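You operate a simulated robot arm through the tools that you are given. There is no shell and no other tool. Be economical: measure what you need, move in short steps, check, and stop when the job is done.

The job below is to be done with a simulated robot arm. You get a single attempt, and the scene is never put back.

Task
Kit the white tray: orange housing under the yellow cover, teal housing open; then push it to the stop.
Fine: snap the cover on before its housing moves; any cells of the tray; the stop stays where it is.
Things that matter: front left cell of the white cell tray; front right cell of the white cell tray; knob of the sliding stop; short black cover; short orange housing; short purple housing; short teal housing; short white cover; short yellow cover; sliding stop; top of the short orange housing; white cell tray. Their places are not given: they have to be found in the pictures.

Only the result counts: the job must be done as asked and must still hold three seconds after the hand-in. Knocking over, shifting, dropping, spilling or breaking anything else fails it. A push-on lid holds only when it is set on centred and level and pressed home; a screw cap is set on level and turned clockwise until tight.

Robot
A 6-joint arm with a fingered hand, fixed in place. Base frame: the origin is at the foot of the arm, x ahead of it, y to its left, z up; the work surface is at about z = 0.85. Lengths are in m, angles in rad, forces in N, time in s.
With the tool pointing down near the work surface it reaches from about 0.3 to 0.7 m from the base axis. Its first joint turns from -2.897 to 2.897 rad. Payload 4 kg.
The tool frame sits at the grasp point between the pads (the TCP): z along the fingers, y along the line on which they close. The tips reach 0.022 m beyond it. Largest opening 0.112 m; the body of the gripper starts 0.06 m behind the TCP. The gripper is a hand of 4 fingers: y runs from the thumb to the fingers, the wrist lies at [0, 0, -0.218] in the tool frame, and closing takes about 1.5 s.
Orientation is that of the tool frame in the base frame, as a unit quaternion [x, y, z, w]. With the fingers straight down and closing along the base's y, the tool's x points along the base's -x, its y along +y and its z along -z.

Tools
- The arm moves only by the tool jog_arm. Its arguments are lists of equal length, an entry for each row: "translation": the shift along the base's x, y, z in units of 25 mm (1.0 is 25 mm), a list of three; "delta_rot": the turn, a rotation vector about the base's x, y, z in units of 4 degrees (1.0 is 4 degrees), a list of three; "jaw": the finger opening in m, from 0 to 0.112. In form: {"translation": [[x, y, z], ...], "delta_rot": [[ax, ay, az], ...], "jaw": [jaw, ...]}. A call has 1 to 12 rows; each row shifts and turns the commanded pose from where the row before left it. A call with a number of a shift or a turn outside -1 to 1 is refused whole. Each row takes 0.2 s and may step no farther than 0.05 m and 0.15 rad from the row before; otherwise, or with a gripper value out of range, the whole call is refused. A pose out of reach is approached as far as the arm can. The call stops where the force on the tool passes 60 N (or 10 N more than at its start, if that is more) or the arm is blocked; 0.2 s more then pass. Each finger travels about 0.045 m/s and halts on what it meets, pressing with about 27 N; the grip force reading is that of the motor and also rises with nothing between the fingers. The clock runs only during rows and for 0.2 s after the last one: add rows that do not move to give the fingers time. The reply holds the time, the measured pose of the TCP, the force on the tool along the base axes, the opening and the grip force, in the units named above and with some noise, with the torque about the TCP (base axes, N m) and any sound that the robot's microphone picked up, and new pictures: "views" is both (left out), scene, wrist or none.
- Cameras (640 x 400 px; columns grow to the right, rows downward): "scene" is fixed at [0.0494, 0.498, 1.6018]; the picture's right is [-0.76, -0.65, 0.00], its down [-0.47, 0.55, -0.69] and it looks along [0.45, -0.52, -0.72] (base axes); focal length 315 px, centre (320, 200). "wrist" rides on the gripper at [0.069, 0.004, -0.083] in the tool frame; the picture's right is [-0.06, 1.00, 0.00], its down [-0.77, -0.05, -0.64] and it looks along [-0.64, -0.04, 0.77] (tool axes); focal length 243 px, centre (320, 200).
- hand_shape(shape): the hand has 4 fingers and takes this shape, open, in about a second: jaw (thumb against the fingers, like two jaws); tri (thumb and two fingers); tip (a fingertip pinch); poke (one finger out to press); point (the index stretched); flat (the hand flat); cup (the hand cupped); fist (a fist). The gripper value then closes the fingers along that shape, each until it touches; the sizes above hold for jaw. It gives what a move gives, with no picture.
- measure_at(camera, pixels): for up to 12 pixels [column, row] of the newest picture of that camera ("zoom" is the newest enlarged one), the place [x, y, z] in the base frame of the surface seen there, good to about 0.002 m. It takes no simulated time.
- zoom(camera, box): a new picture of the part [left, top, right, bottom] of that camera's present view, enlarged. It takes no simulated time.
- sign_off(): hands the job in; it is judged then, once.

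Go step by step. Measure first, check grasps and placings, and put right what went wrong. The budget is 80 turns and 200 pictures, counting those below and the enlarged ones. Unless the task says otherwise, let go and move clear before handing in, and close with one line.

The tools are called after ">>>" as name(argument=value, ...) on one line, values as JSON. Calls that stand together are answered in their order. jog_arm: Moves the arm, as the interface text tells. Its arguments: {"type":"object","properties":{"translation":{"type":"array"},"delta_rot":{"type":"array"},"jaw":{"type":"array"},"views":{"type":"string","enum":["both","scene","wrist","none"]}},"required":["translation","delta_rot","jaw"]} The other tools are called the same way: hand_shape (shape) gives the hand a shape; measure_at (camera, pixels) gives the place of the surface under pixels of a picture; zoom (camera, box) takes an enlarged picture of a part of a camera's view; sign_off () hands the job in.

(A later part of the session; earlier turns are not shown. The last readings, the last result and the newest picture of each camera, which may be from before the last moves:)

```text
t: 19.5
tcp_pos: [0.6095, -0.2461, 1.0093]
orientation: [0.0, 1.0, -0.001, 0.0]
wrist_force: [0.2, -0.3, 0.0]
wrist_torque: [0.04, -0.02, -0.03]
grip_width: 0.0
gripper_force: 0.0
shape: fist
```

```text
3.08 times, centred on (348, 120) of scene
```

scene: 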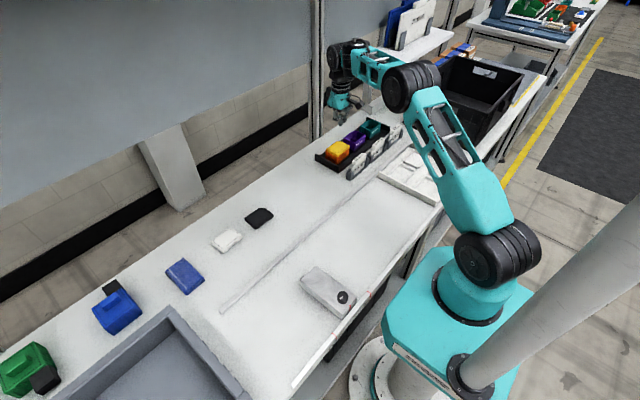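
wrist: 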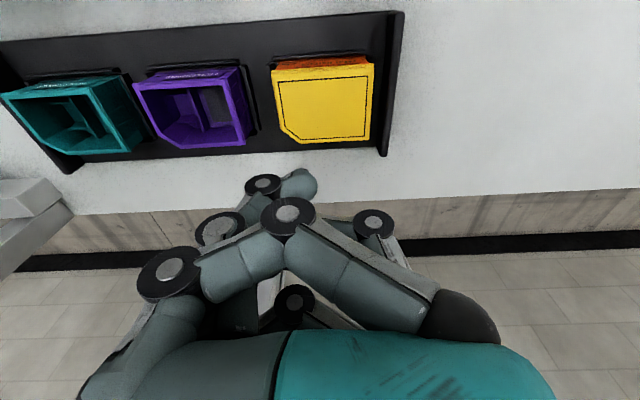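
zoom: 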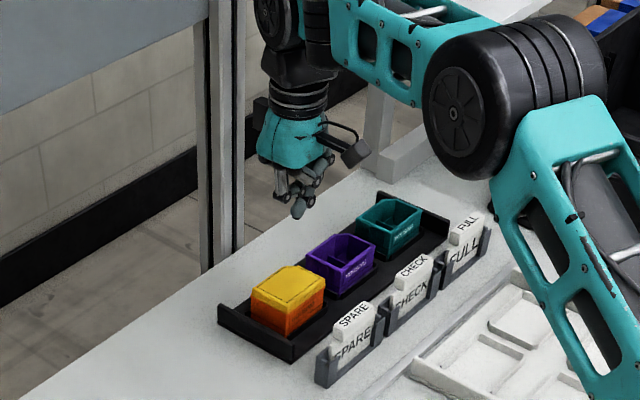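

The cover sits squarely on the housing. The fist's lowest point seems to be near (298,183) in the wrist view, so I'll measure it to centre the press.

>>> measure_at(camera="wrist", pixels=[[300, 175], [300, 190], [312, 185], [265, 183], [287, 212], [373, 220], [165, 272], [240, 260], [276, 88], [366, 79], [364, 136], [300, 140]])

>>> measure_at(camera="zoom", pixels=[[297, 213], [299, 206], [310, 200], [280, 195], [306, 182]])

>>> zoom(camera="scene", box=[328, 85, 368, 125])

```text
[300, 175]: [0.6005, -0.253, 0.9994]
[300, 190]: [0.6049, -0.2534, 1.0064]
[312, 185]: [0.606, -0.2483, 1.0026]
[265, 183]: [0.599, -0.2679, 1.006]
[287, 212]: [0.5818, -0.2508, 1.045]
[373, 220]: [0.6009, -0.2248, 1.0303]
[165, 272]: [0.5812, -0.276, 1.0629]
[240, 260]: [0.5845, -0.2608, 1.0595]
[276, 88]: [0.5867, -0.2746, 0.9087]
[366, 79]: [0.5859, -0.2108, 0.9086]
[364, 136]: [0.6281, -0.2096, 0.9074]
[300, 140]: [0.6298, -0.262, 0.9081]
```

```text
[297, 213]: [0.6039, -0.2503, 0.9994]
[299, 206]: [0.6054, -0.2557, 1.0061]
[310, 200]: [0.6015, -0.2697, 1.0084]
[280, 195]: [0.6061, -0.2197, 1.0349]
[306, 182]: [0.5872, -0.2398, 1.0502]
```

```text
10.00 times, centred on (348, 105) of scene
```

zoom: 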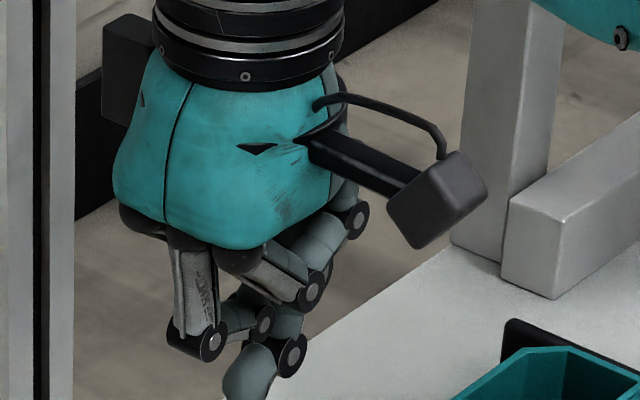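

The fist's lowest point is (0.6035, -0.252, 0.998). I'll shift it over the cover centre, descend and press in small steps.

>>> jog_arm(translation=[[0.14, 0.36, -0.4], [0, 0, -1], [0, 0, -1], [0, 0, -1], [0, 0, -0.15], [0, 0, -0.15], [0, 0, -0.15], [0, 0, -0.15], [0, 0, -0.15]], delta_rot=[[0, 0, 0], [0, 0, 0], [0, 0, 0], [0, 0, 0], [0, 0, 0], [0, 0, 0], [0, 0, 0], [0, 0, 0], [0, 0, 0]], jaw=[0, 0, 0, 0, 0, 0, 0, 0, 0])

>>> zoom(camera="scene", box=[318, 125, 368, 165])

```text
t: 21.3
tcp_pos: [0.6158, -0.2362, 0.9177]
orientation: [0.002, 1.0, -0.004, 0.009]
wrist_force: [-2.8, -0.7, 15.7]
wrist_torque: [-0.03, 0.0, 0.03]
grip_width: 0.0
gripper_force: 0.0
shape: fist
stopped in row 8: the force on the tool passed its limit (the readings are from after the stop); the commanded pose is now the measured one
```

scene: 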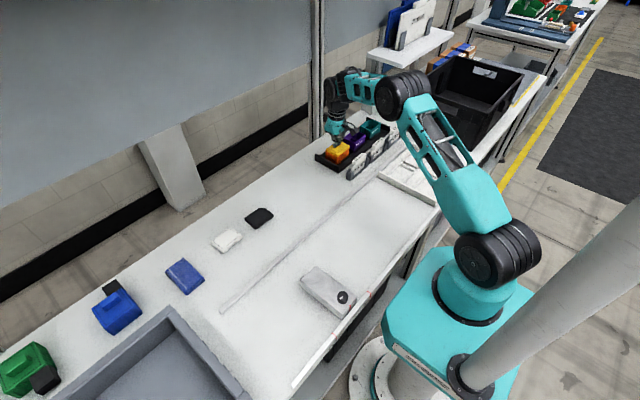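
wrist: 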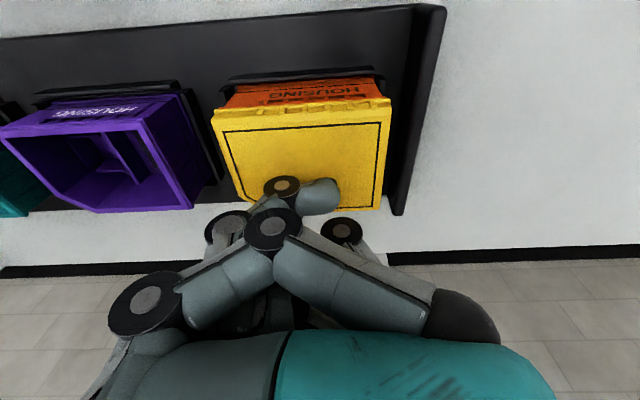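

```text
10.00 times, centred on (343, 145) of scene
```

zoom: 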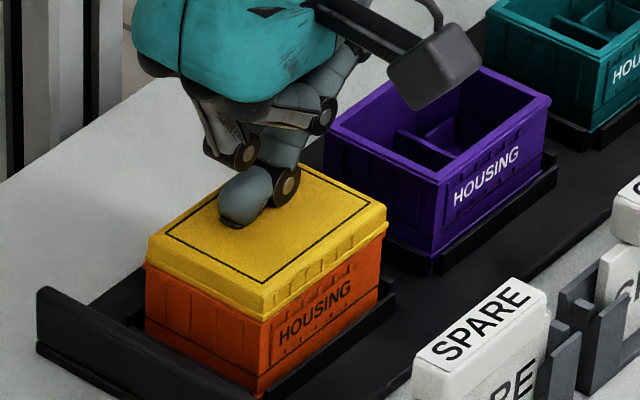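

The press stopped at the force limit with no click reported. I'll check whether the cover has gone down and is level.

>>> measure_at(camera="zoom", pixels=[[153, 238], [264, 293], [384, 210], [302, 166], [230, 225], [262, 317], [385, 232], [148, 262], [300, 250]])

>>> measure_at(camera="wrist", pixels=[[218, 128], [388, 119], [378, 205], [240, 195], [320, 205], [305, 140]])

```text
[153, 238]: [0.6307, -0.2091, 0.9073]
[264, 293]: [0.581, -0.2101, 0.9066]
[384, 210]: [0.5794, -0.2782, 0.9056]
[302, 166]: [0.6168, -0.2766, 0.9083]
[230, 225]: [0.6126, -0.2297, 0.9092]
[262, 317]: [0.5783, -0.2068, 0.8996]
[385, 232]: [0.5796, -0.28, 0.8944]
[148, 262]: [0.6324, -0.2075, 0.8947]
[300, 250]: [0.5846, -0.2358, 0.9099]
```

```text
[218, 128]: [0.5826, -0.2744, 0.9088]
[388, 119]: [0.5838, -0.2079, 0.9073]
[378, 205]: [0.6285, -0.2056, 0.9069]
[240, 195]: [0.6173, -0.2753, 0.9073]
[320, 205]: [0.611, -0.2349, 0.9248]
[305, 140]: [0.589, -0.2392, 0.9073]
```

The top is at about 0.908 and level; the skirt appears to need about 3 mm more. I'll recentre the contact by about -6 mm in y and press more gradually.

>>> jog_arm(translation=[[0, 0, 0.3], [-0.12, -0.24, 0], [0, 0, 0], [0, 0, -0.3], [0, 0, -0.05], [0, 0, -0.05], [0, 0, -0.05], [0, 0, -0.05], [0, 0, -0.05], [0, 0, -0.05], [0, 0, -0.05], [0, 0, -0.05]], delta_rot=[[0, 0, 0], [0, 0, 0], [0, 0, 0], [0, 0, 0], [0, 0, 0], [0, 0, 0], [0, 0, 0], [0, 0, 0], [0, 0, 0], [0, 0, 0], [0, 0, 0], [0, 0, 0]], jaw=[0, 0, 0, 0, 0, 0, 0, 0, 0, 0, 0, 0])

>>> zoom(camera="scene", box=[318, 125, 368, 165])

>>> measure_at(camera="zoom", pixels=[[153, 238], [264, 293], [384, 210], [302, 170], [280, 280], [300, 250]])

```text
t: 23.4
tcp_pos: [0.614, -0.2443, 0.9176]
orientation: [0.002, 1.0, -0.007, 0.014]
wrist_force: [-1.3, -1.0, 16.9]
wrist_torque: [-0.02, 0.04, -0.02]
grip_width: 0.0002
gripper_force: 0.1
shape: fist
stopped in row 10: the force on the tool passed its limit (the readings are from after the stop); the commanded pose is now the measured one
```

scene: 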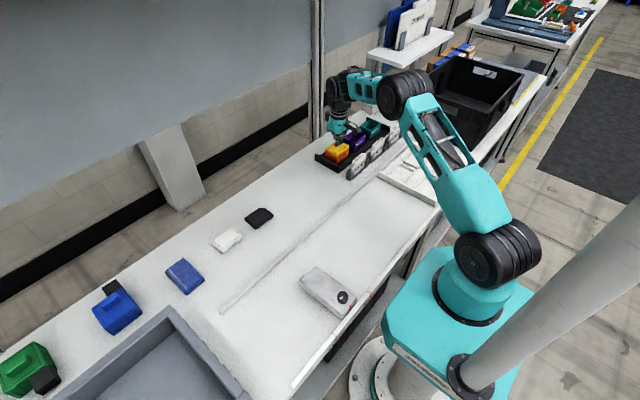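
wrist: 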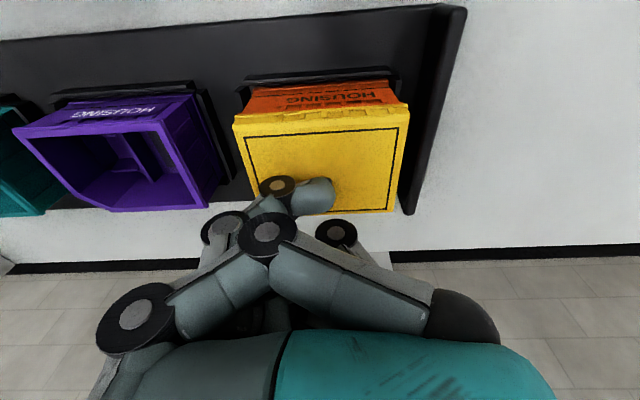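

```text
10.00 times, centred on (343, 145) of scene
```

zoom: 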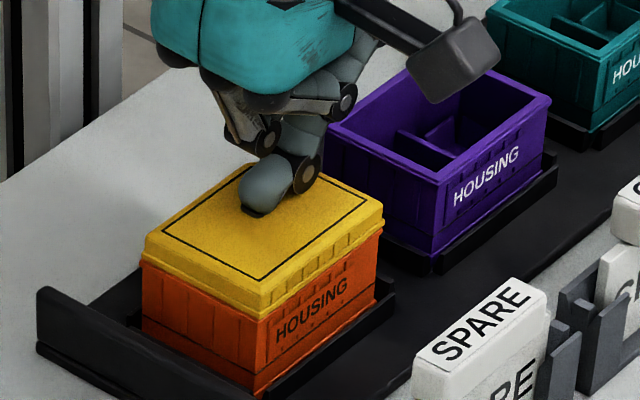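

```text
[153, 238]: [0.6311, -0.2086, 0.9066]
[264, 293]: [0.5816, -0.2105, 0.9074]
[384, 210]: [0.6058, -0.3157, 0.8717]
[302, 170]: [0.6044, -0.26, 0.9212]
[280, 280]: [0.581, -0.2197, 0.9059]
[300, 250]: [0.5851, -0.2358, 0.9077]
```

The cover top is about 0.907 with no visible gap at this scale. I'll zoom in tightly at the seam to judge whether it's seated.

>>> zoom(camera="scene", box=[330, 142, 360, 166])

>>> measure_at(camera="zoom", pixels=[[280, 205], [280, 215], [280, 225], [280, 235], [280, 245], [280, 255], [280, 265], [280, 275], [280, 285], [280, 300], [280, 340], [280, 190]])

>>> zoom(camera="wrist", box=[215, 60, 435, 220])

```text
16.00 times, centred on (345, 154) of scene
```

zoom: 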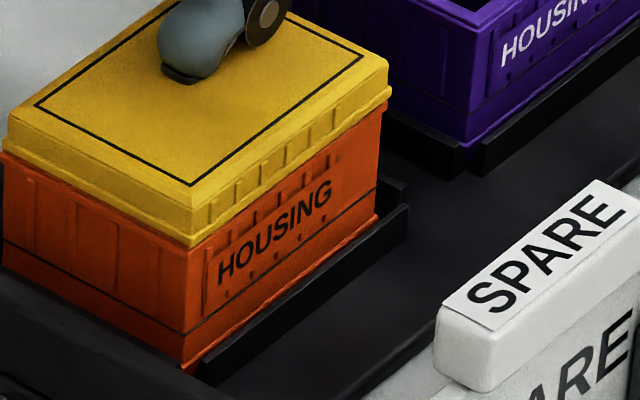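

```text
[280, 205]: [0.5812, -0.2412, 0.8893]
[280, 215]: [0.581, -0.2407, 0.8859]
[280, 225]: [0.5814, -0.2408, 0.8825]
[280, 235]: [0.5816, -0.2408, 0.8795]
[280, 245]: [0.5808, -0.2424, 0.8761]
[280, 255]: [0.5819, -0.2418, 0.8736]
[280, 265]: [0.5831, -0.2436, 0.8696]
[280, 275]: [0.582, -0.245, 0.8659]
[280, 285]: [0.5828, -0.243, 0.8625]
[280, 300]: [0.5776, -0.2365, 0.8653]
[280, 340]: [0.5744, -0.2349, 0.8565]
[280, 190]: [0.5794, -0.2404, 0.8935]
```

```text
2.50 times, centred on (325, 140) of wrist
```

zoom: 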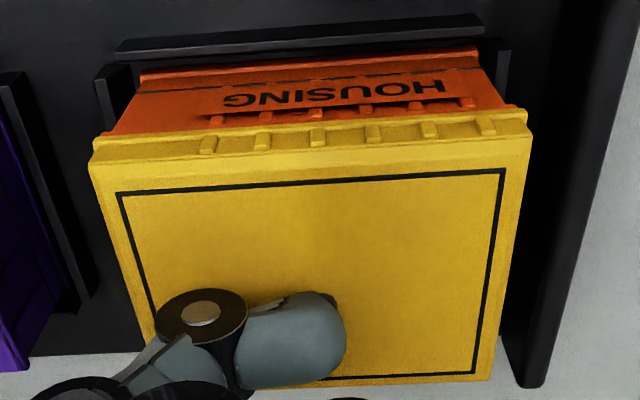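

The seam looks flush around z≈0.895. To verify the geometry, I'll look at the identical white cover on the table to find how far below the top its skirt edge lies.

>>> zoom(camera="scene", box=[208, 224, 248, 254])

>>> measure_at(camera="zoom", pixels=[[250, 310], [250, 320], [250, 330], [250, 340], [250, 350], [250, 360], [250, 370], [420, 230], [420, 240], [420, 250], [420, 260], [420, 270]])

```text
13.33 times, centred on (228, 239) of scene
```

zoom: 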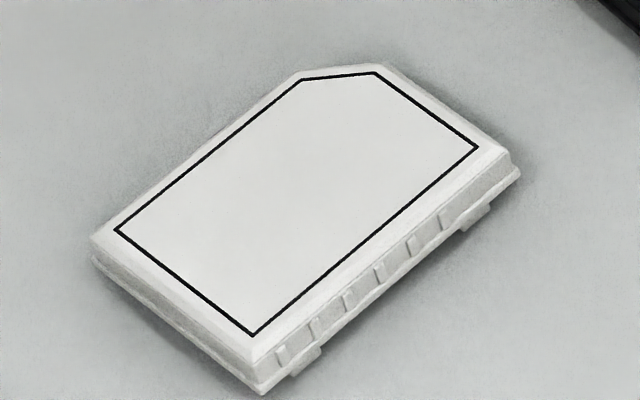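

```text
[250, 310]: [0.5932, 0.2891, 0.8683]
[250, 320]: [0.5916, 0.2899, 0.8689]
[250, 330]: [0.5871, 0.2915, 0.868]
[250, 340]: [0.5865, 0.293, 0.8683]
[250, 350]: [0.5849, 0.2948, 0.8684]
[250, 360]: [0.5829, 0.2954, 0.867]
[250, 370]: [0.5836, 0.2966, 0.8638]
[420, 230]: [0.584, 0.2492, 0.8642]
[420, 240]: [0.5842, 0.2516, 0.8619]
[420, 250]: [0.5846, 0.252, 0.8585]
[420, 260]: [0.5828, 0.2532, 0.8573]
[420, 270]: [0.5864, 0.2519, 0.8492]
```

The white cover shows the skirt edge about 11.5 mm below the top, which predicts a seated top of about 0.907, matching the readings. I'll do a gentle pull test: re-grip only the cover and lift slightly.

>>> jog_arm(translation=[[0, 0, 1], [0, 0, 1], [0, 0, 1], [-0.1, 0, 0.6], [0, 0, 0]], delta_rot=[[0, 0, 0], [0, 0, 0], [0, 0, 0], [0, 0, 0], [0, 0, 0]], jaw=[0, 0, 0, 0, 0], views="none")

>>> hand_shape(shape="jaw")

>>> jog_arm(translation=[[0, 0, 0]], delta_rot=[[0, 0, 0]], jaw=[0.09])

>>> measure_at(camera="scene", pixels=[[340, 150], [343, 146], [336, 150]])

>>> zoom(camera="scene", box=[318, 125, 368, 165])

```text
t: 24.6
tcp_pos: [0.6101, -0.2438, 1.0072]
orientation: [0.002, 1.0, -0.005, 0.011]
wrist_force: [0.4, 0.0, -0.1]
wrist_torque: [0.02, -0.01, 0.0]
grip_width: 0.0001
gripper_force: 0.1
shape: fist
```

```text
t: 25.5
tcp_pos: [0.6112, -0.2439, 1.0097]
orientation: [0.003, 1.0, -0.005, 0.011]
wrist_force: [0.1, 0.2, -0.3]
wrist_torque: [-0.02, -0.01, 0.01]
grip_width: 0.1118
gripper_force: 0.1
shape: jaw
```

```text
t: 25.9
tcp_pos: [0.6105, -0.2448, 1.0088]
orientation: [0.003, 1.0, -0.006, 0.011]
wrist_force: [-0.6, -0.4, -0.2]
wrist_torque: [0.01, -0.01, 0.04]
grip_width: 0.0904
gripper_force: 0.2
shape: jaw
```

scene: 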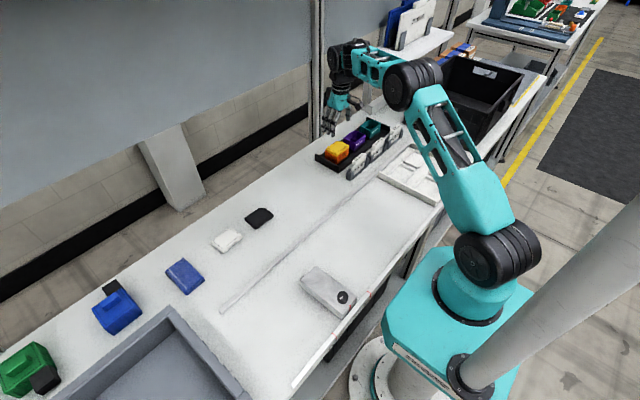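
wrist: 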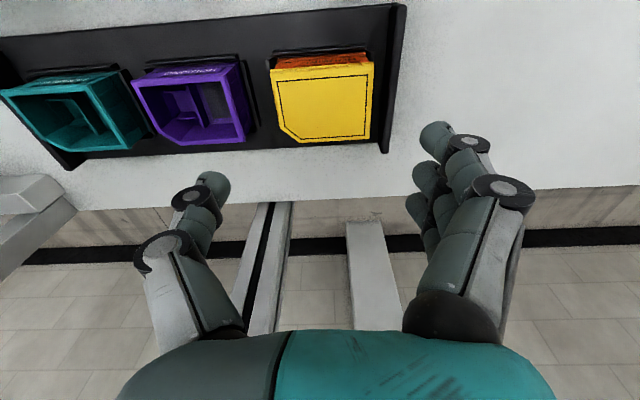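

```text
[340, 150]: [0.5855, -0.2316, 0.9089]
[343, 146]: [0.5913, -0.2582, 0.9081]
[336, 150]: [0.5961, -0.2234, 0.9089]
```

```text
10.00 times, centred on (343, 145) of scene
```

zoom: 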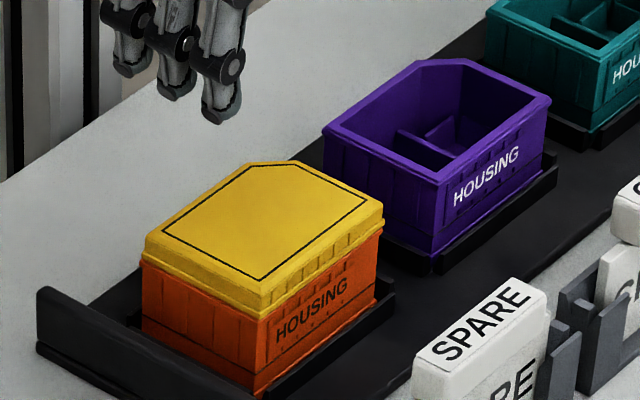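

The cover looks flush. I'll correct the small tilt of the hand left over from the press, then descend to grip only the cover for the pull test.

>>> jog_arm(translation=[[0, 0, 0], [0, 0, -1], [0, 0, -1], [0, 0, -1], [0, 0, -0.6], [0, 0, 0], [0, 0, 0], [0, 0, 0], [0, 0, 0], [0, 0, 0]], delta_rot=[[0.14, 0.315, 0.086], [0, 0, 0], [0, 0, 0], [0, 0, 0], [0, 0, 0], [0, 0, 0], [0, 0, 0], [0, 0, 0], [0, 0, 0], [0, 0, 0]], jaw=[0.09, 0.09, 0.09, 0.09, 0.09, 0.09, 0.06, 0.06, 0.06, 0.06], views="wrist")

>>> zoom(camera="scene", box=[318, 125, 368, 165])

```text
t: 28.1
tcp_pos: [0.6098, -0.2422, 0.9137]
orientation: [0.0, 1.0, -0.001, 0.001]
wrist_force: [-0.1, 0.3, -0.5]
wrist_torque: [0.03, 0.0, 0.02]
grip_width: 0.067
gripper_force: 26.7
shape: jaw
```

wrist: 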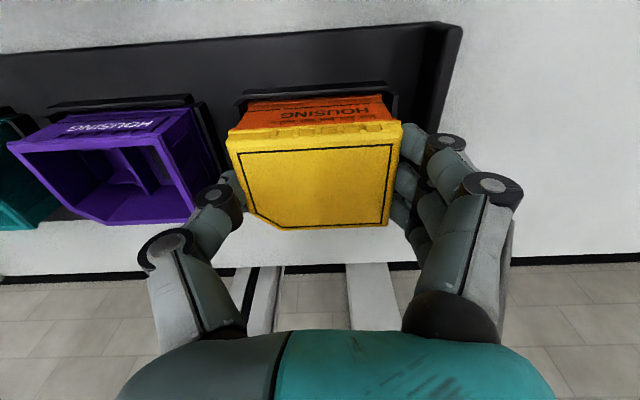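

```text
10.00 times, centred on (343, 145) of scene
```

zoom: 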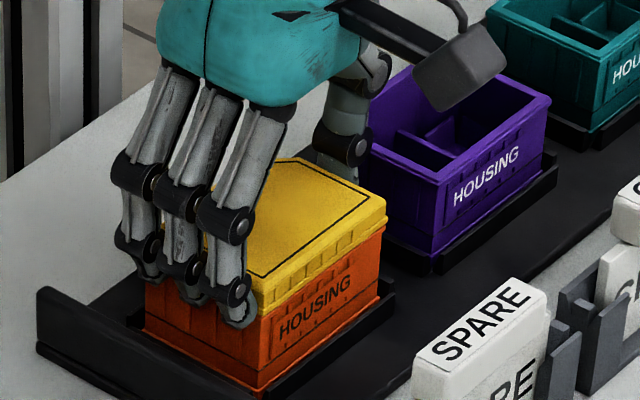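

The grip is on the cover. I'll lift about 8 mm and see whether the housing comes along.

>>> jog_arm(translation=[[0, 0, 0.1], [0, 0, 0.1], [0, 0, 0.15], [0, 0, 0]], delta_rot=[[0, 0, 0], [0, 0, 0], [0, 0, 0], [0, 0, 0]], jaw=[0.06, 0.06, 0.06, 0.06], views="wrist")

>>> zoom(camera="scene", box=[318, 125, 368, 165])

```text
t: 29.1
tcp_pos: [0.6104, -0.2438, 0.9236]
orientation: [-0.001, 1.0, 0.0, 0.0]
wrist_force: [-0.3, 0.1, -0.9]
wrist_torque: [0.0, 0.01, 0.02]
grip_width: 0.0668
gripper_force: 26.9
shape: jaw
```

wrist: 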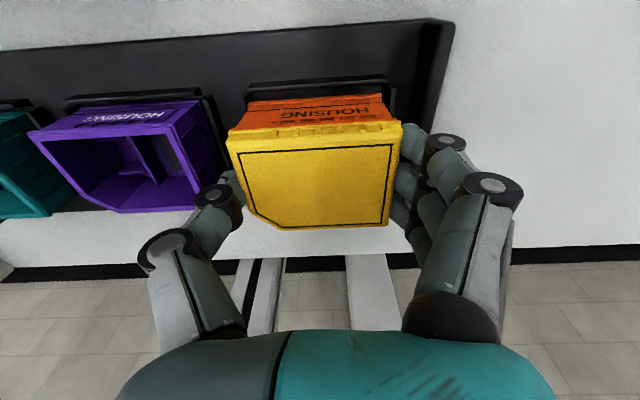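

```text
10.00 times, centred on (343, 145) of scene
```

zoom: 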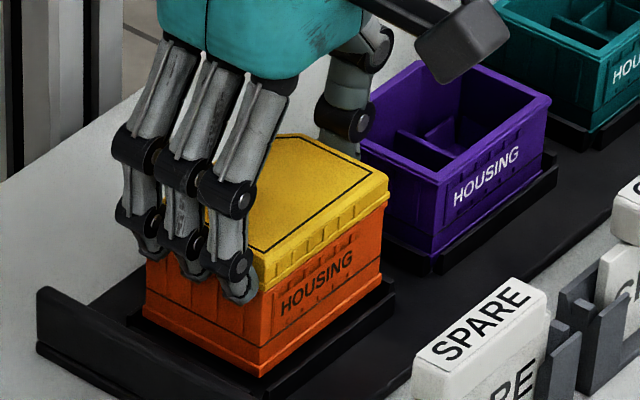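

The housing lifts with the cover and no gap opens, so the cover is snapped on. I'll raise and carry it toward the tray, stopping above for a check.

>>> jog_arm(translation=[[0, 0, 1], [0, 0, 1], [0, 0, 1], [0, 0, 1], [-1, -0.1, 0], [-1, -0.1, 0], [-1, -0.1, 0], [-1, -0.1, 0], [-1, -0.1, 0], [0, 0, 0]], delta_rot=[[0, 0, 0], [0, 0, 0], [0, 0, 0], [0, 0, 0], [0, 0, 0], [0, 0, 0], [0, 0, 0], [0, 0, 0], [0, 0, 0], [0, 0, 0]], jaw=[0.06, 0.06, 0.06, 0.06, 0.06, 0.06, 0.06, 0.06, 0.06, 0.06])

>>> zoom(camera="wrist", box=[120, 0, 480, 240])

>>> zoom(camera="scene", box=[330, 100, 470, 210])

```text
t: 31.3
tcp_pos: [0.4846, -0.2552, 1.025]
orientation: [0.0, 1.0, 0.0, 0.0]
wrist_force: [-0.2, -0.3, -1.0]
wrist_torque: [0.0, 0.02, 0.0]
grip_width: 0.067
gripper_force: 27.0
shape: jaw
```

scene: 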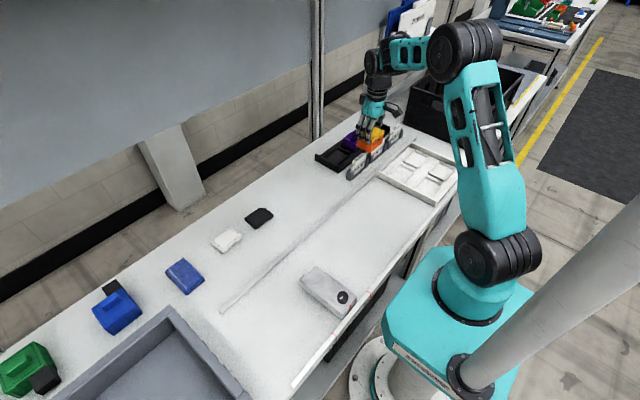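
wrist: 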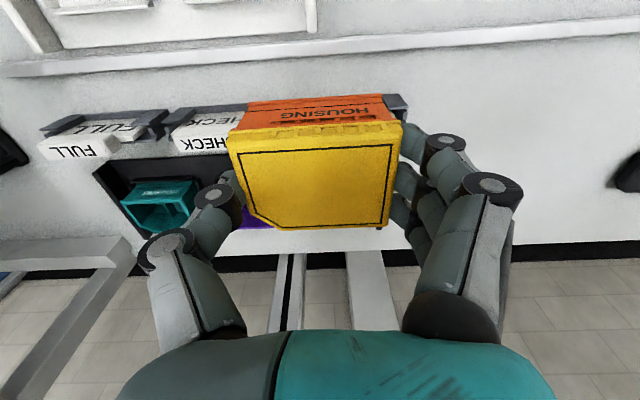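

```text
1.67 times, centred on (300, 120) of wrist
```

zoom: 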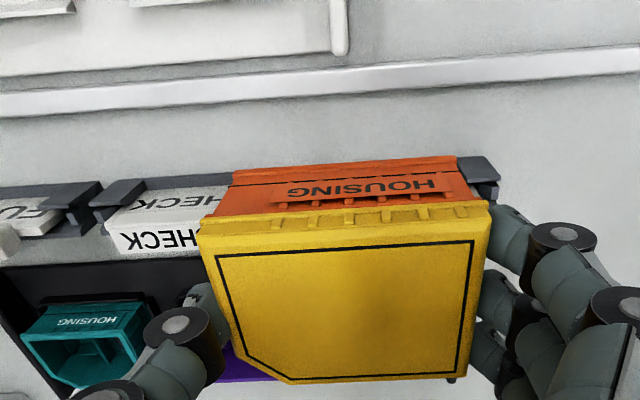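

```text
3.64 times, centred on (400, 155) of scene
```

zoom: 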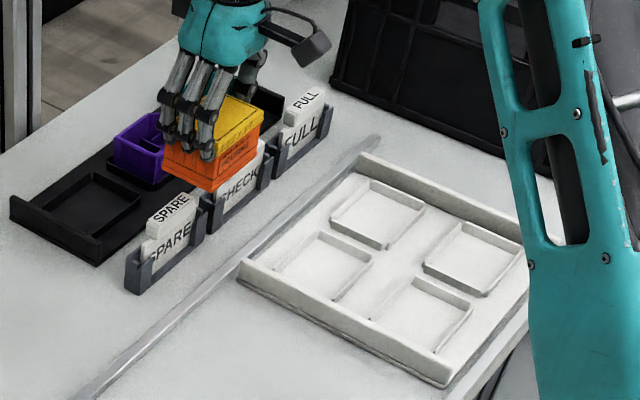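

The assembly is held well. I'll measure the housing's bottom edge and a front tray cell more precisely.

>>> measure_at(camera="wrist", pixels=[[262, 103], [380, 95], [320, 99], [320, 103], [235, 140], [398, 130], [384, 220], [320, 180]])

>>> zoom(camera="scene", box=[378, 160, 448, 206])

```text
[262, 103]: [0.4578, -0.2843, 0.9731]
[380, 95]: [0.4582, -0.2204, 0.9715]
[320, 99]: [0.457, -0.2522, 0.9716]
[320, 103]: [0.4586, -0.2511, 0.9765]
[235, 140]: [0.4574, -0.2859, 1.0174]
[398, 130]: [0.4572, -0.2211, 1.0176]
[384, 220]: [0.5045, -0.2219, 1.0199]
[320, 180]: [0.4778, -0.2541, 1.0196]
```

```text
8.70 times, centred on (413, 183) of scene
```

zoom: 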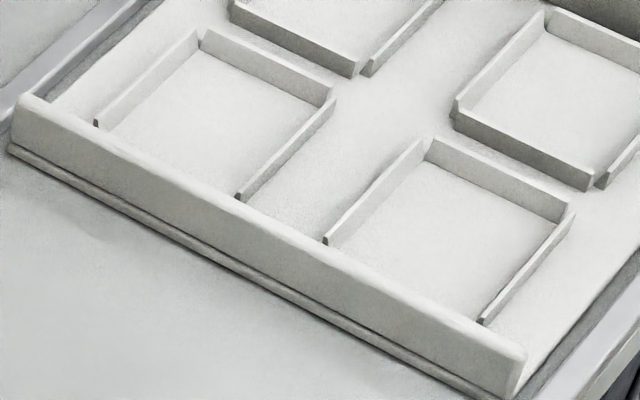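

The housing is about 0.0495 m from bottom to cover top. Next I'll measure the inner faces of the front cells' walls.

>>> measure_at(camera="zoom", pixels=[[140, 100], [145, 104], [290, 165], [280, 165], [265, 80], [262, 88], [240, 195], [97, 125], [330, 100], [205, 45], [325, 110], [200, 200]])

>>> measure_at(camera="zoom", pixels=[[375, 198], [383, 204], [530, 275], [520, 272], [500, 195], [495, 202], [483, 320], [326, 240], [565, 212], [432, 155], [200, 170], [20, 110]])

```text
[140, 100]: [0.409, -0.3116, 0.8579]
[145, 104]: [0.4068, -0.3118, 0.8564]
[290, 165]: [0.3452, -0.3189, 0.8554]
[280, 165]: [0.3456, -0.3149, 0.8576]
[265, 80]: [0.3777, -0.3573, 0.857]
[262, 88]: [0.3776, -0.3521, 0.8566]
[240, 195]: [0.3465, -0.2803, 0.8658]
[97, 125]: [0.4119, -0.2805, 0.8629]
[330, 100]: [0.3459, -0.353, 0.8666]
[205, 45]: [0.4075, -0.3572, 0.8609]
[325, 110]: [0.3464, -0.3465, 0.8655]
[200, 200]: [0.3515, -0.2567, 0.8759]
```

```text
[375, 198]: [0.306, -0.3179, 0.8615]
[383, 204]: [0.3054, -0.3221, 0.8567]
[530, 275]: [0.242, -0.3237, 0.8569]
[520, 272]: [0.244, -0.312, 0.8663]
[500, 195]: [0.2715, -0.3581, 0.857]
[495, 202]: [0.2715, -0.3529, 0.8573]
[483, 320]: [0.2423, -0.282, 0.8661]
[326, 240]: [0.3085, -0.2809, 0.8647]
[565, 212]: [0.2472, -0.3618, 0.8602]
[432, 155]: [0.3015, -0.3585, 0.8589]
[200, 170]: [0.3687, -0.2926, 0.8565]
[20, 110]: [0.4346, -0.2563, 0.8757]
```

Cell A (x centre 0.3775, y centre -0.320) has an inner size of about 61×75 mm. The held housing centre is (0.4825, -0.2535), so I'll move (-0.105, -0.0665) and lower partway.

>>> jog_arm(translation=[[-1, -0.6, 0], [-1, -0.6, 0], [-1, -0.6, 0], [-1, -0.6, 0], [-0.2, -0.26, 0], [0, 0, -1], [0, 0, -1], [0, 0, -1], [0, 0, 0], [0, 0, 0]], delta_rot=[[0, 0, 0], [0, 0, 0], [0, 0, 0], [0, 0, 0], [0, 0, 0], [0, 0, 0], [0, 0, 0], [0, 0, 0], [0, 0, 0], [0, 0, 0]], jaw=[0.06, 0.06, 0.06, 0.06, 0.06, 0.06, 0.06, 0.06, 0.06, 0.06])

>>> zoom(camera="scene", box=[360, 130, 440, 206])

>>> measure_at(camera="wrist", pixels=[[262, 103], [380, 95], [320, 99], [320, 103], [235, 140], [398, 130], [384, 220], [320, 180], [260, 90], [320, 85]])

>>> zoom(camera="wrist", box=[180, 40, 460, 240])

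```text
t: 33.5
tcp_pos: [0.3813, -0.3213, 0.951]
orientation: [0.0, 1.0, 0.0, 0.001]
wrist_force: [-1.2, -0.5, -1.5]
wrist_torque: [0.0, 0.01, -0.02]
grip_width: 0.0666
gripper_force: 26.6
shape: jaw
```

scene: 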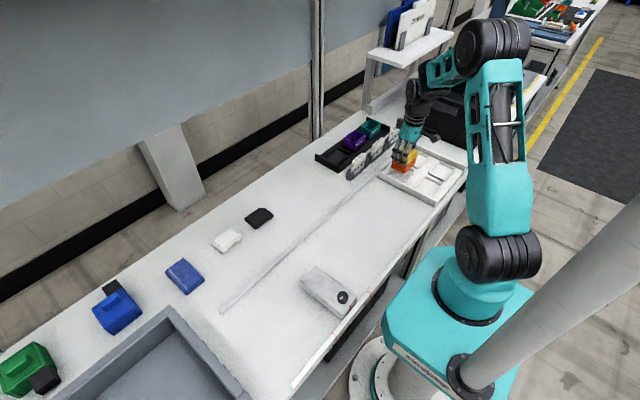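
wrist: 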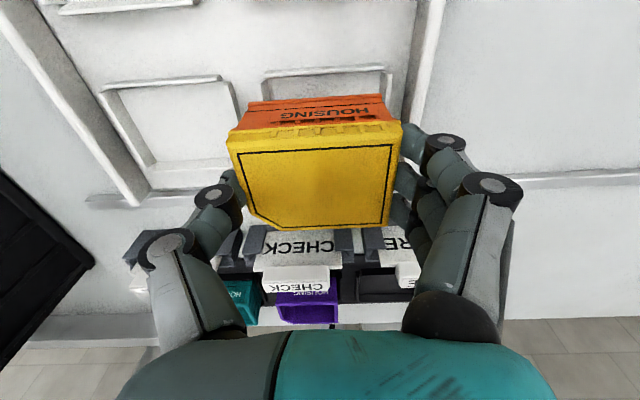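

```text
5.26 times, centred on (400, 168) of scene
```

zoom: 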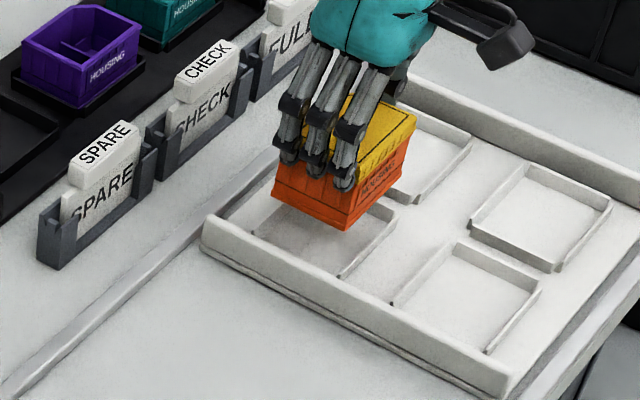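

```text
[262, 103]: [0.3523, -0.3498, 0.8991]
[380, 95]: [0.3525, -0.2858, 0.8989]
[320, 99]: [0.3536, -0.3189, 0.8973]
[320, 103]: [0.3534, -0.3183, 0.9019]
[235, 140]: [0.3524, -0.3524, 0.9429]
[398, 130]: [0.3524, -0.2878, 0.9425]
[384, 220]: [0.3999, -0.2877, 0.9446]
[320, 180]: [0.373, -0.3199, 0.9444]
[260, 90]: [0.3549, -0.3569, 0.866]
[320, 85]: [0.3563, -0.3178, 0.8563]
```

```text
2.00 times, centred on (320, 140) of wrist
```

zoom: 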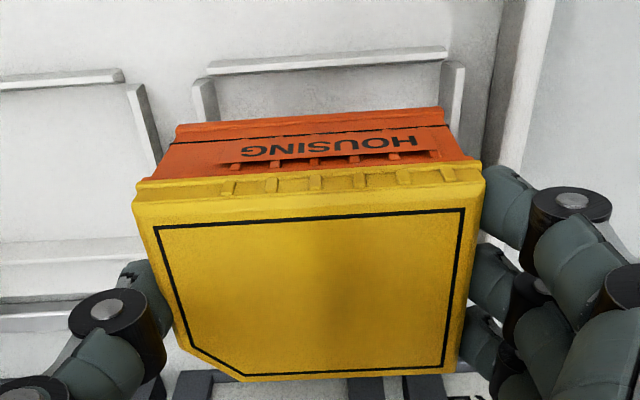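

Aligned over cell A within about 1 mm. I'll lower it into the cell until contact.

>>> jog_arm(translation=[[0, 0, -0.8], [0, 0, -0.4], [0, 0, -0.12], [0, 0, -0.08], [0, 0, -0.08], [0, 0, -0.06], [0, 0, 0], [0, 0, 0]], delta_rot=[[0, 0, 0], [0, 0, 0], [0, 0, 0], [0, 0, 0], [0, 0, 0], [0, 0, 0], [0, 0, 0], [0, 0, 0]], jaw=[0.06, 0.06, 0.06, 0.06, 0.06, 0.06, 0.06, 0.06])

>>> zoom(camera="scene", box=[370, 140, 440, 200])

>>> zoom(camera="wrist", box=[180, 40, 460, 240])

>>> measure_at(camera="wrist", pixels=[[320, 180], [250, 160], [385, 160], [270, 210], [375, 210]])

```text
t: 35.3
tcp_pos: [0.3814, -0.3213, 0.912]
orientation: [-0.001, 1.0, -0.001, 0.001]
wrist_force: [2.4, 10.1, 25.2]
wrist_torque: [-0.48, 0.01, 0.05]
grip_width: 0.0694
gripper_force: 26.9
shape: jaw
```

scene: 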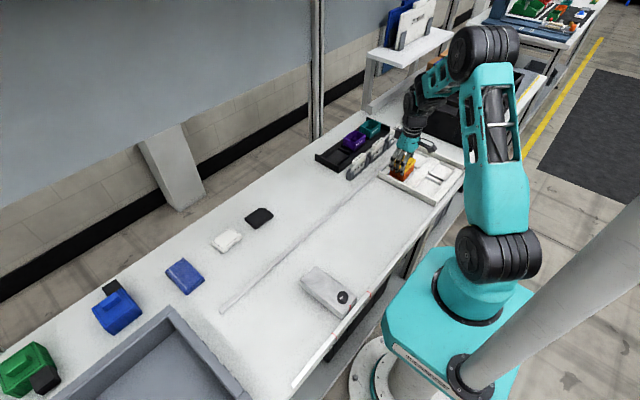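
wrist: 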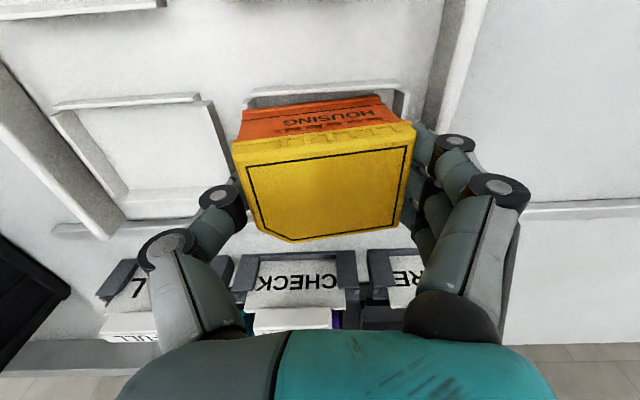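

```text
6.67 times, centred on (405, 170) of scene
```

zoom: 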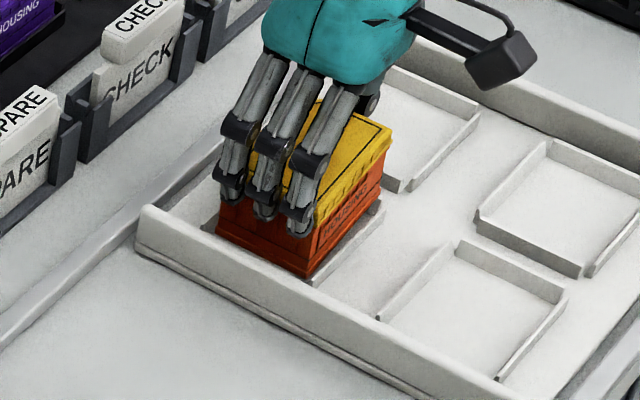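

```text
2.00 times, centred on (320, 140) of wrist
```

zoom: 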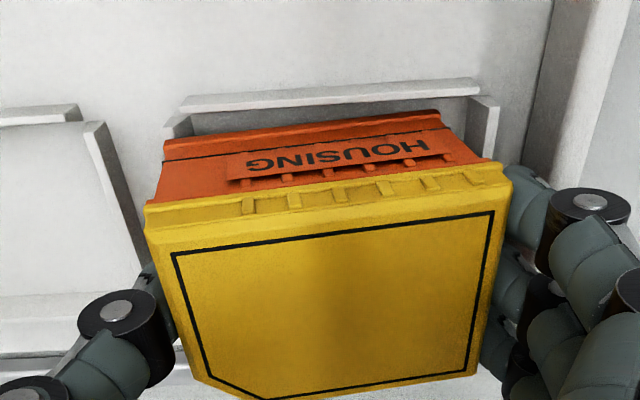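

```text
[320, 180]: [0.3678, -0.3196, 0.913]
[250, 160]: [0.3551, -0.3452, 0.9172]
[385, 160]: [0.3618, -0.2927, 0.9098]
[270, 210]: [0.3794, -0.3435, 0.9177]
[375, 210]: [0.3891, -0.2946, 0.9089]
```

The -y side is about 8 mm high: it caught the cell's back wall and tilted in the grip. I'll lift a bit, shift +y by about 2.5 mm and lower again gently.

>>> jog_arm(translation=[[0, 0, 0.2], [0, 0.1, 0.05], [0, 0, 0], [0, 0, -0.1], [0, 0, -0.1], [0, 0, 0]], delta_rot=[[0, 0, 0], [0, 0, 0], [0, 0, 0], [0, 0, 0], [0, 0, 0], [0, 0, 0]], jaw=[0.06, 0.06, 0.06, 0.06, 0.06, 0.06], views="wrist")

>>> zoom(camera="scene", box=[370, 140, 440, 200])

>>> zoom(camera="wrist", box=[180, 40, 460, 240])

>>> measure_at(camera="wrist", pixels=[[320, 180], [250, 160], [385, 160], [270, 210], [375, 210]])

```text
t: 36.7
tcp_pos: [0.3808, -0.3198, 0.9135]
orientation: [0.001, 1.0, -0.001, 0.001]
wrist_force: [-4.3, 4.7, 21.7]
wrist_torque: [-0.65, 0.08, -0.11]
grip_width: 0.068
gripper_force: 27.6
shape: jaw
```

wrist: 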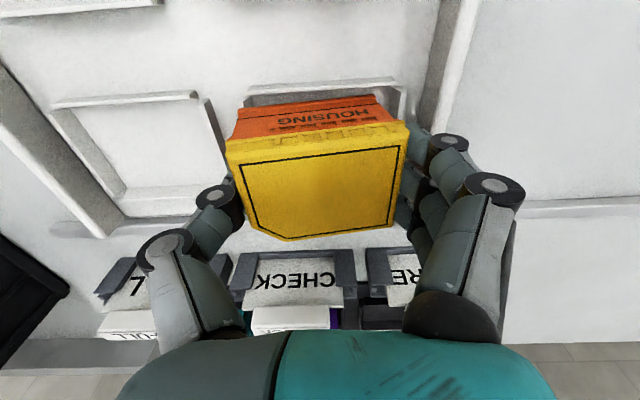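

```text
6.67 times, centred on (405, 170) of scene
```

zoom: 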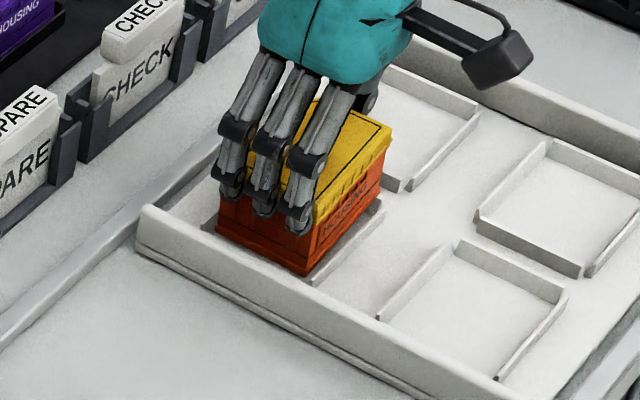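

```text
2.00 times, centred on (320, 140) of wrist
```

zoom: 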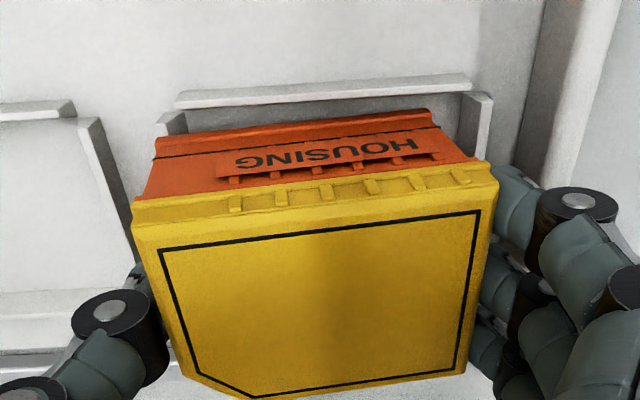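

```text
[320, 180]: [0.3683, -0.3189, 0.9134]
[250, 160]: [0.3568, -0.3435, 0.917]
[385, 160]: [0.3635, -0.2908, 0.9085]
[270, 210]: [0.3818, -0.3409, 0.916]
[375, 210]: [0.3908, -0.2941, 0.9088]
```

The tilt in the grip (about 9°) pushes the housing's bottom toward -y. I'll lift clear, rotate the hand about x to level the housing, and re-measure.

>>> jog_arm(translation=[[0, 0, 0.5], [0, 0, 0.5], [0, 0, 0], [0, 0, 0], [0, 0, 0], [0, 0, 0], [0, 0, 0]], delta_rot=[[0, 0, 0], [0, 0, 0], [1, 0, 0], [1, 0, 0], [0.2, 0, 0], [0, 0, 0], [0, 0, 0]], jaw=[0.06, 0.06, 0.06, 0.06, 0.06, 0.06, 0.06], views="wrist")

>>> zoom(camera="scene", box=[370, 140, 440, 200])

>>> zoom(camera="wrist", box=[180, 40, 460, 240])

>>> measure_at(camera="wrist", pixels=[[320, 180], [250, 160], [385, 160], [270, 210], [375, 210], [240, 105], [375, 95], [300, 101]])

```text
t: 38.3
tcp_pos: [0.379, -0.3195, 0.9373]
orientation: [0.001, 0.997, 0.078, 0.001]
wrist_force: [0.8, 0.8, -1.3]
wrist_torque: [0.03, 0.0, 0.0]
grip_width: 0.0672
gripper_force: 26.9
shape: jaw
```

wrist: 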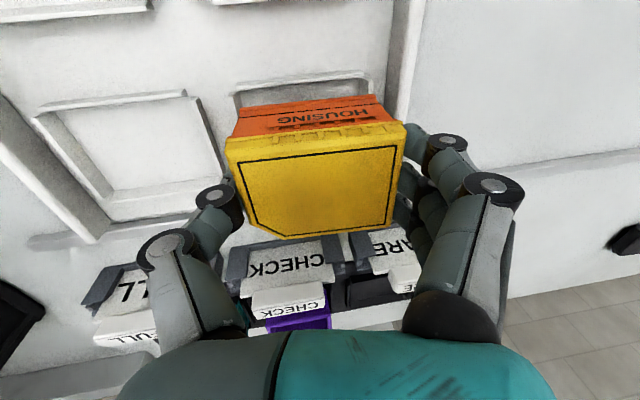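

```text
6.67 times, centred on (405, 170) of scene
```

zoom: 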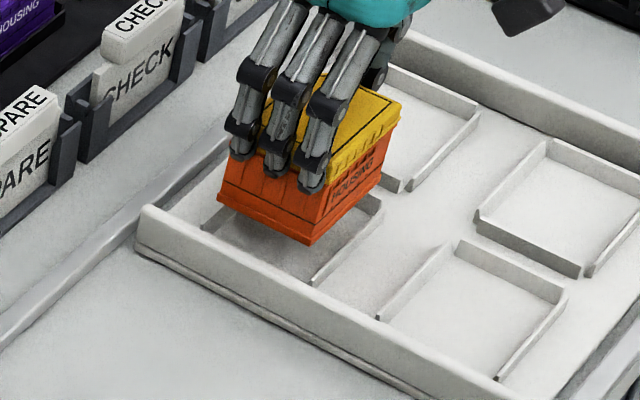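

```text
2.00 times, centred on (320, 140) of wrist
```

zoom: 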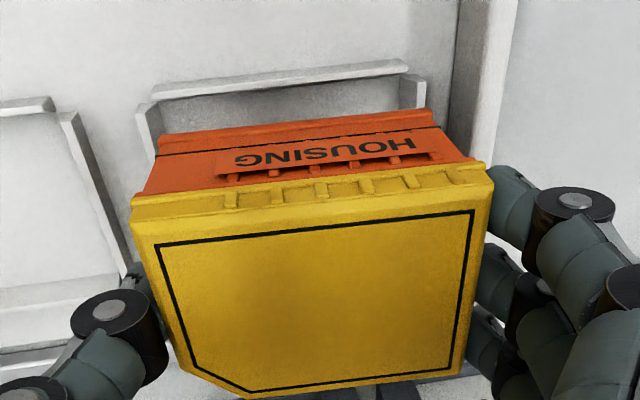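

```text
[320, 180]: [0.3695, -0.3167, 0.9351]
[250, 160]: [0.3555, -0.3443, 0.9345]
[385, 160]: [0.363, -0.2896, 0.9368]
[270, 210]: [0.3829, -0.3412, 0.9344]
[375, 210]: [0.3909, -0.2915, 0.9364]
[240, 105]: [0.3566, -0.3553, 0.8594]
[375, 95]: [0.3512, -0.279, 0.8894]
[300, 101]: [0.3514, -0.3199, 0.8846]
```

Nearly level now, about 2° over. I'll undo half a unit and re-measure the bottom corners.

>>> jog_arm(translation=[[0, 0, 0], [0, 0, 0], [0, 0, 0]], delta_rot=[[-0.5, 0, 0], [0, 0, 0], [0, 0, 0]], jaw=[0.06, 0.06, 0.06], views="wrist")

>>> zoom(camera="wrist", box=[220, 60, 420, 185])

>>> measure_at(camera="wrist", pixels=[[320, 180], [250, 160], [385, 160], [270, 210], [375, 210], [241, 111], [374, 98], [300, 105]])

```text
t: 39.1
tcp_pos: [0.3797, -0.3199, 0.9367]
orientation: [0.0, 0.998, 0.06, 0.001]
wrist_force: [0.0, 0.1, -2.0]
wrist_torque: [-0.01, 0.0, -0.04]
grip_width: 0.0671
gripper_force: 27.1
shape: jaw
```

wrist: 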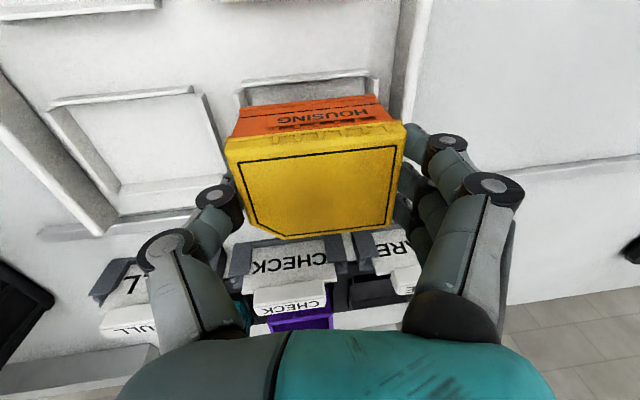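

```text
3.20 times, centred on (320, 122) of wrist
```

zoom: 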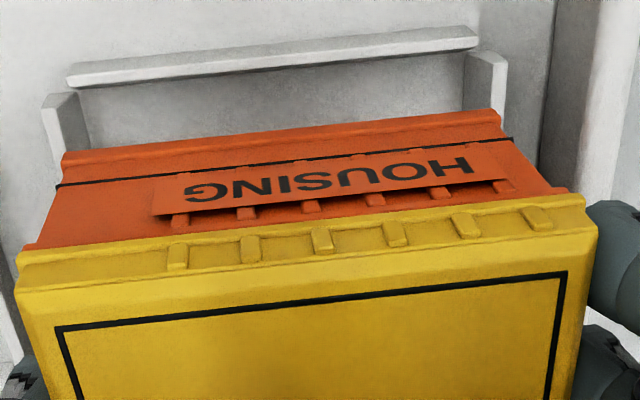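

```text
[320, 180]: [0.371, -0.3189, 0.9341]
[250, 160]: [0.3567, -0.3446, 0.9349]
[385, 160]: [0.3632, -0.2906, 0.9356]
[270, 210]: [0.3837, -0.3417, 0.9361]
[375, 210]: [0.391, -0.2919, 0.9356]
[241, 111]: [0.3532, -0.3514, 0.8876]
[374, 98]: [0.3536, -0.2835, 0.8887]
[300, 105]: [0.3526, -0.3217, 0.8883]
```

Level now. I'll measure the bottom corners and the cell's inner wall corners in this same picture.

>>> measure_at(camera="zoom", pixels=[[66, 160], [499, 120], [80, 105], [90, 140], [464, 90], [466, 110], [280, 100], [280, 70], [50, 110], [62, 100], [495, 65], [475, 85]])

```text
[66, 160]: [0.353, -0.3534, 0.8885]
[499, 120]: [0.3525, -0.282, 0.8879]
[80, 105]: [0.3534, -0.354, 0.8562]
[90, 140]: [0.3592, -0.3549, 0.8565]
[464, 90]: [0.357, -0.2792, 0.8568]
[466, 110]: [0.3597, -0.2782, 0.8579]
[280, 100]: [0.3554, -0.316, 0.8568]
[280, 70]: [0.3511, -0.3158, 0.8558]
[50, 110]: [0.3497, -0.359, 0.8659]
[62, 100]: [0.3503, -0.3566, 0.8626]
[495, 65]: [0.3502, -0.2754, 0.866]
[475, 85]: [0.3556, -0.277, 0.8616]
```

The cell's inner span is y -0.356 to -0.278, so its centre is -0.317; the housing is now level and centred within 1 mm. Lowering gently.

>>> jog_arm(translation=[[0, 0.03, -0.4], [0, 0, -0.4], [0, 0, -0.15], [0, 0, -0.1], [0, 0, -0.06], [0, 0, 0], [0, 0, 0]], delta_rot=[[0, 0, 0], [0, 0, 0], [0, 0, 0], [0, 0, 0], [0, 0, 0], [0, 0, 0], [0, 0, 0]], jaw=[0.06, 0.06, 0.06, 0.06, 0.06, 0.06, 0.06], views="wrist")

>>> zoom(camera="wrist", box=[220, 60, 420, 185])

>>> measure_at(camera="wrist", pixels=[[320, 180], [250, 160], [385, 160], [270, 210], [375, 210], [241, 111], [374, 98], [300, 105]])

```text
t: 40.7
tcp_pos: [0.3808, -0.3192, 0.9091]
orientation: [-0.001, 0.998, 0.06, 0.001]
wrist_force: [-0.4, 1.6, 4.3]
wrist_torque: [-0.07, 0.0, -0.02]
grip_width: 0.0674
gripper_force: 27.1
shape: jaw
```

wrist: 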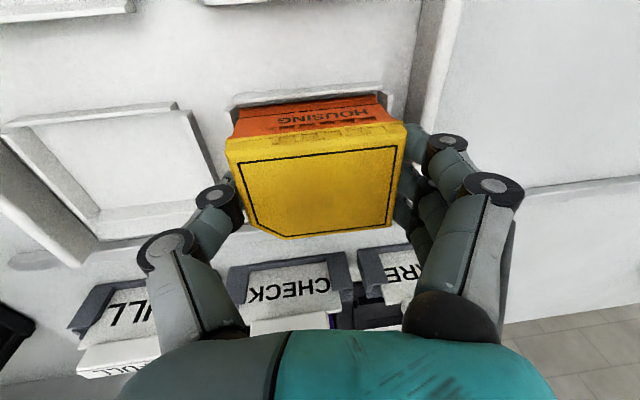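

```text
3.20 times, centred on (320, 122) of wrist
```

zoom: 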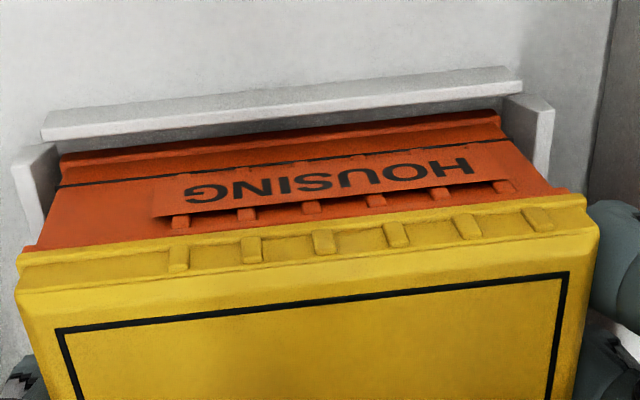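

```text
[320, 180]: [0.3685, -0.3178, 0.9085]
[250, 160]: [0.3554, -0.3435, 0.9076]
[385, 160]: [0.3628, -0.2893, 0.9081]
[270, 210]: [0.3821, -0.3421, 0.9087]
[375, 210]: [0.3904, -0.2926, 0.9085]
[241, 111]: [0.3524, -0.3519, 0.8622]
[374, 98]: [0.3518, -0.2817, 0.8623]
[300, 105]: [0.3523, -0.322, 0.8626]
```

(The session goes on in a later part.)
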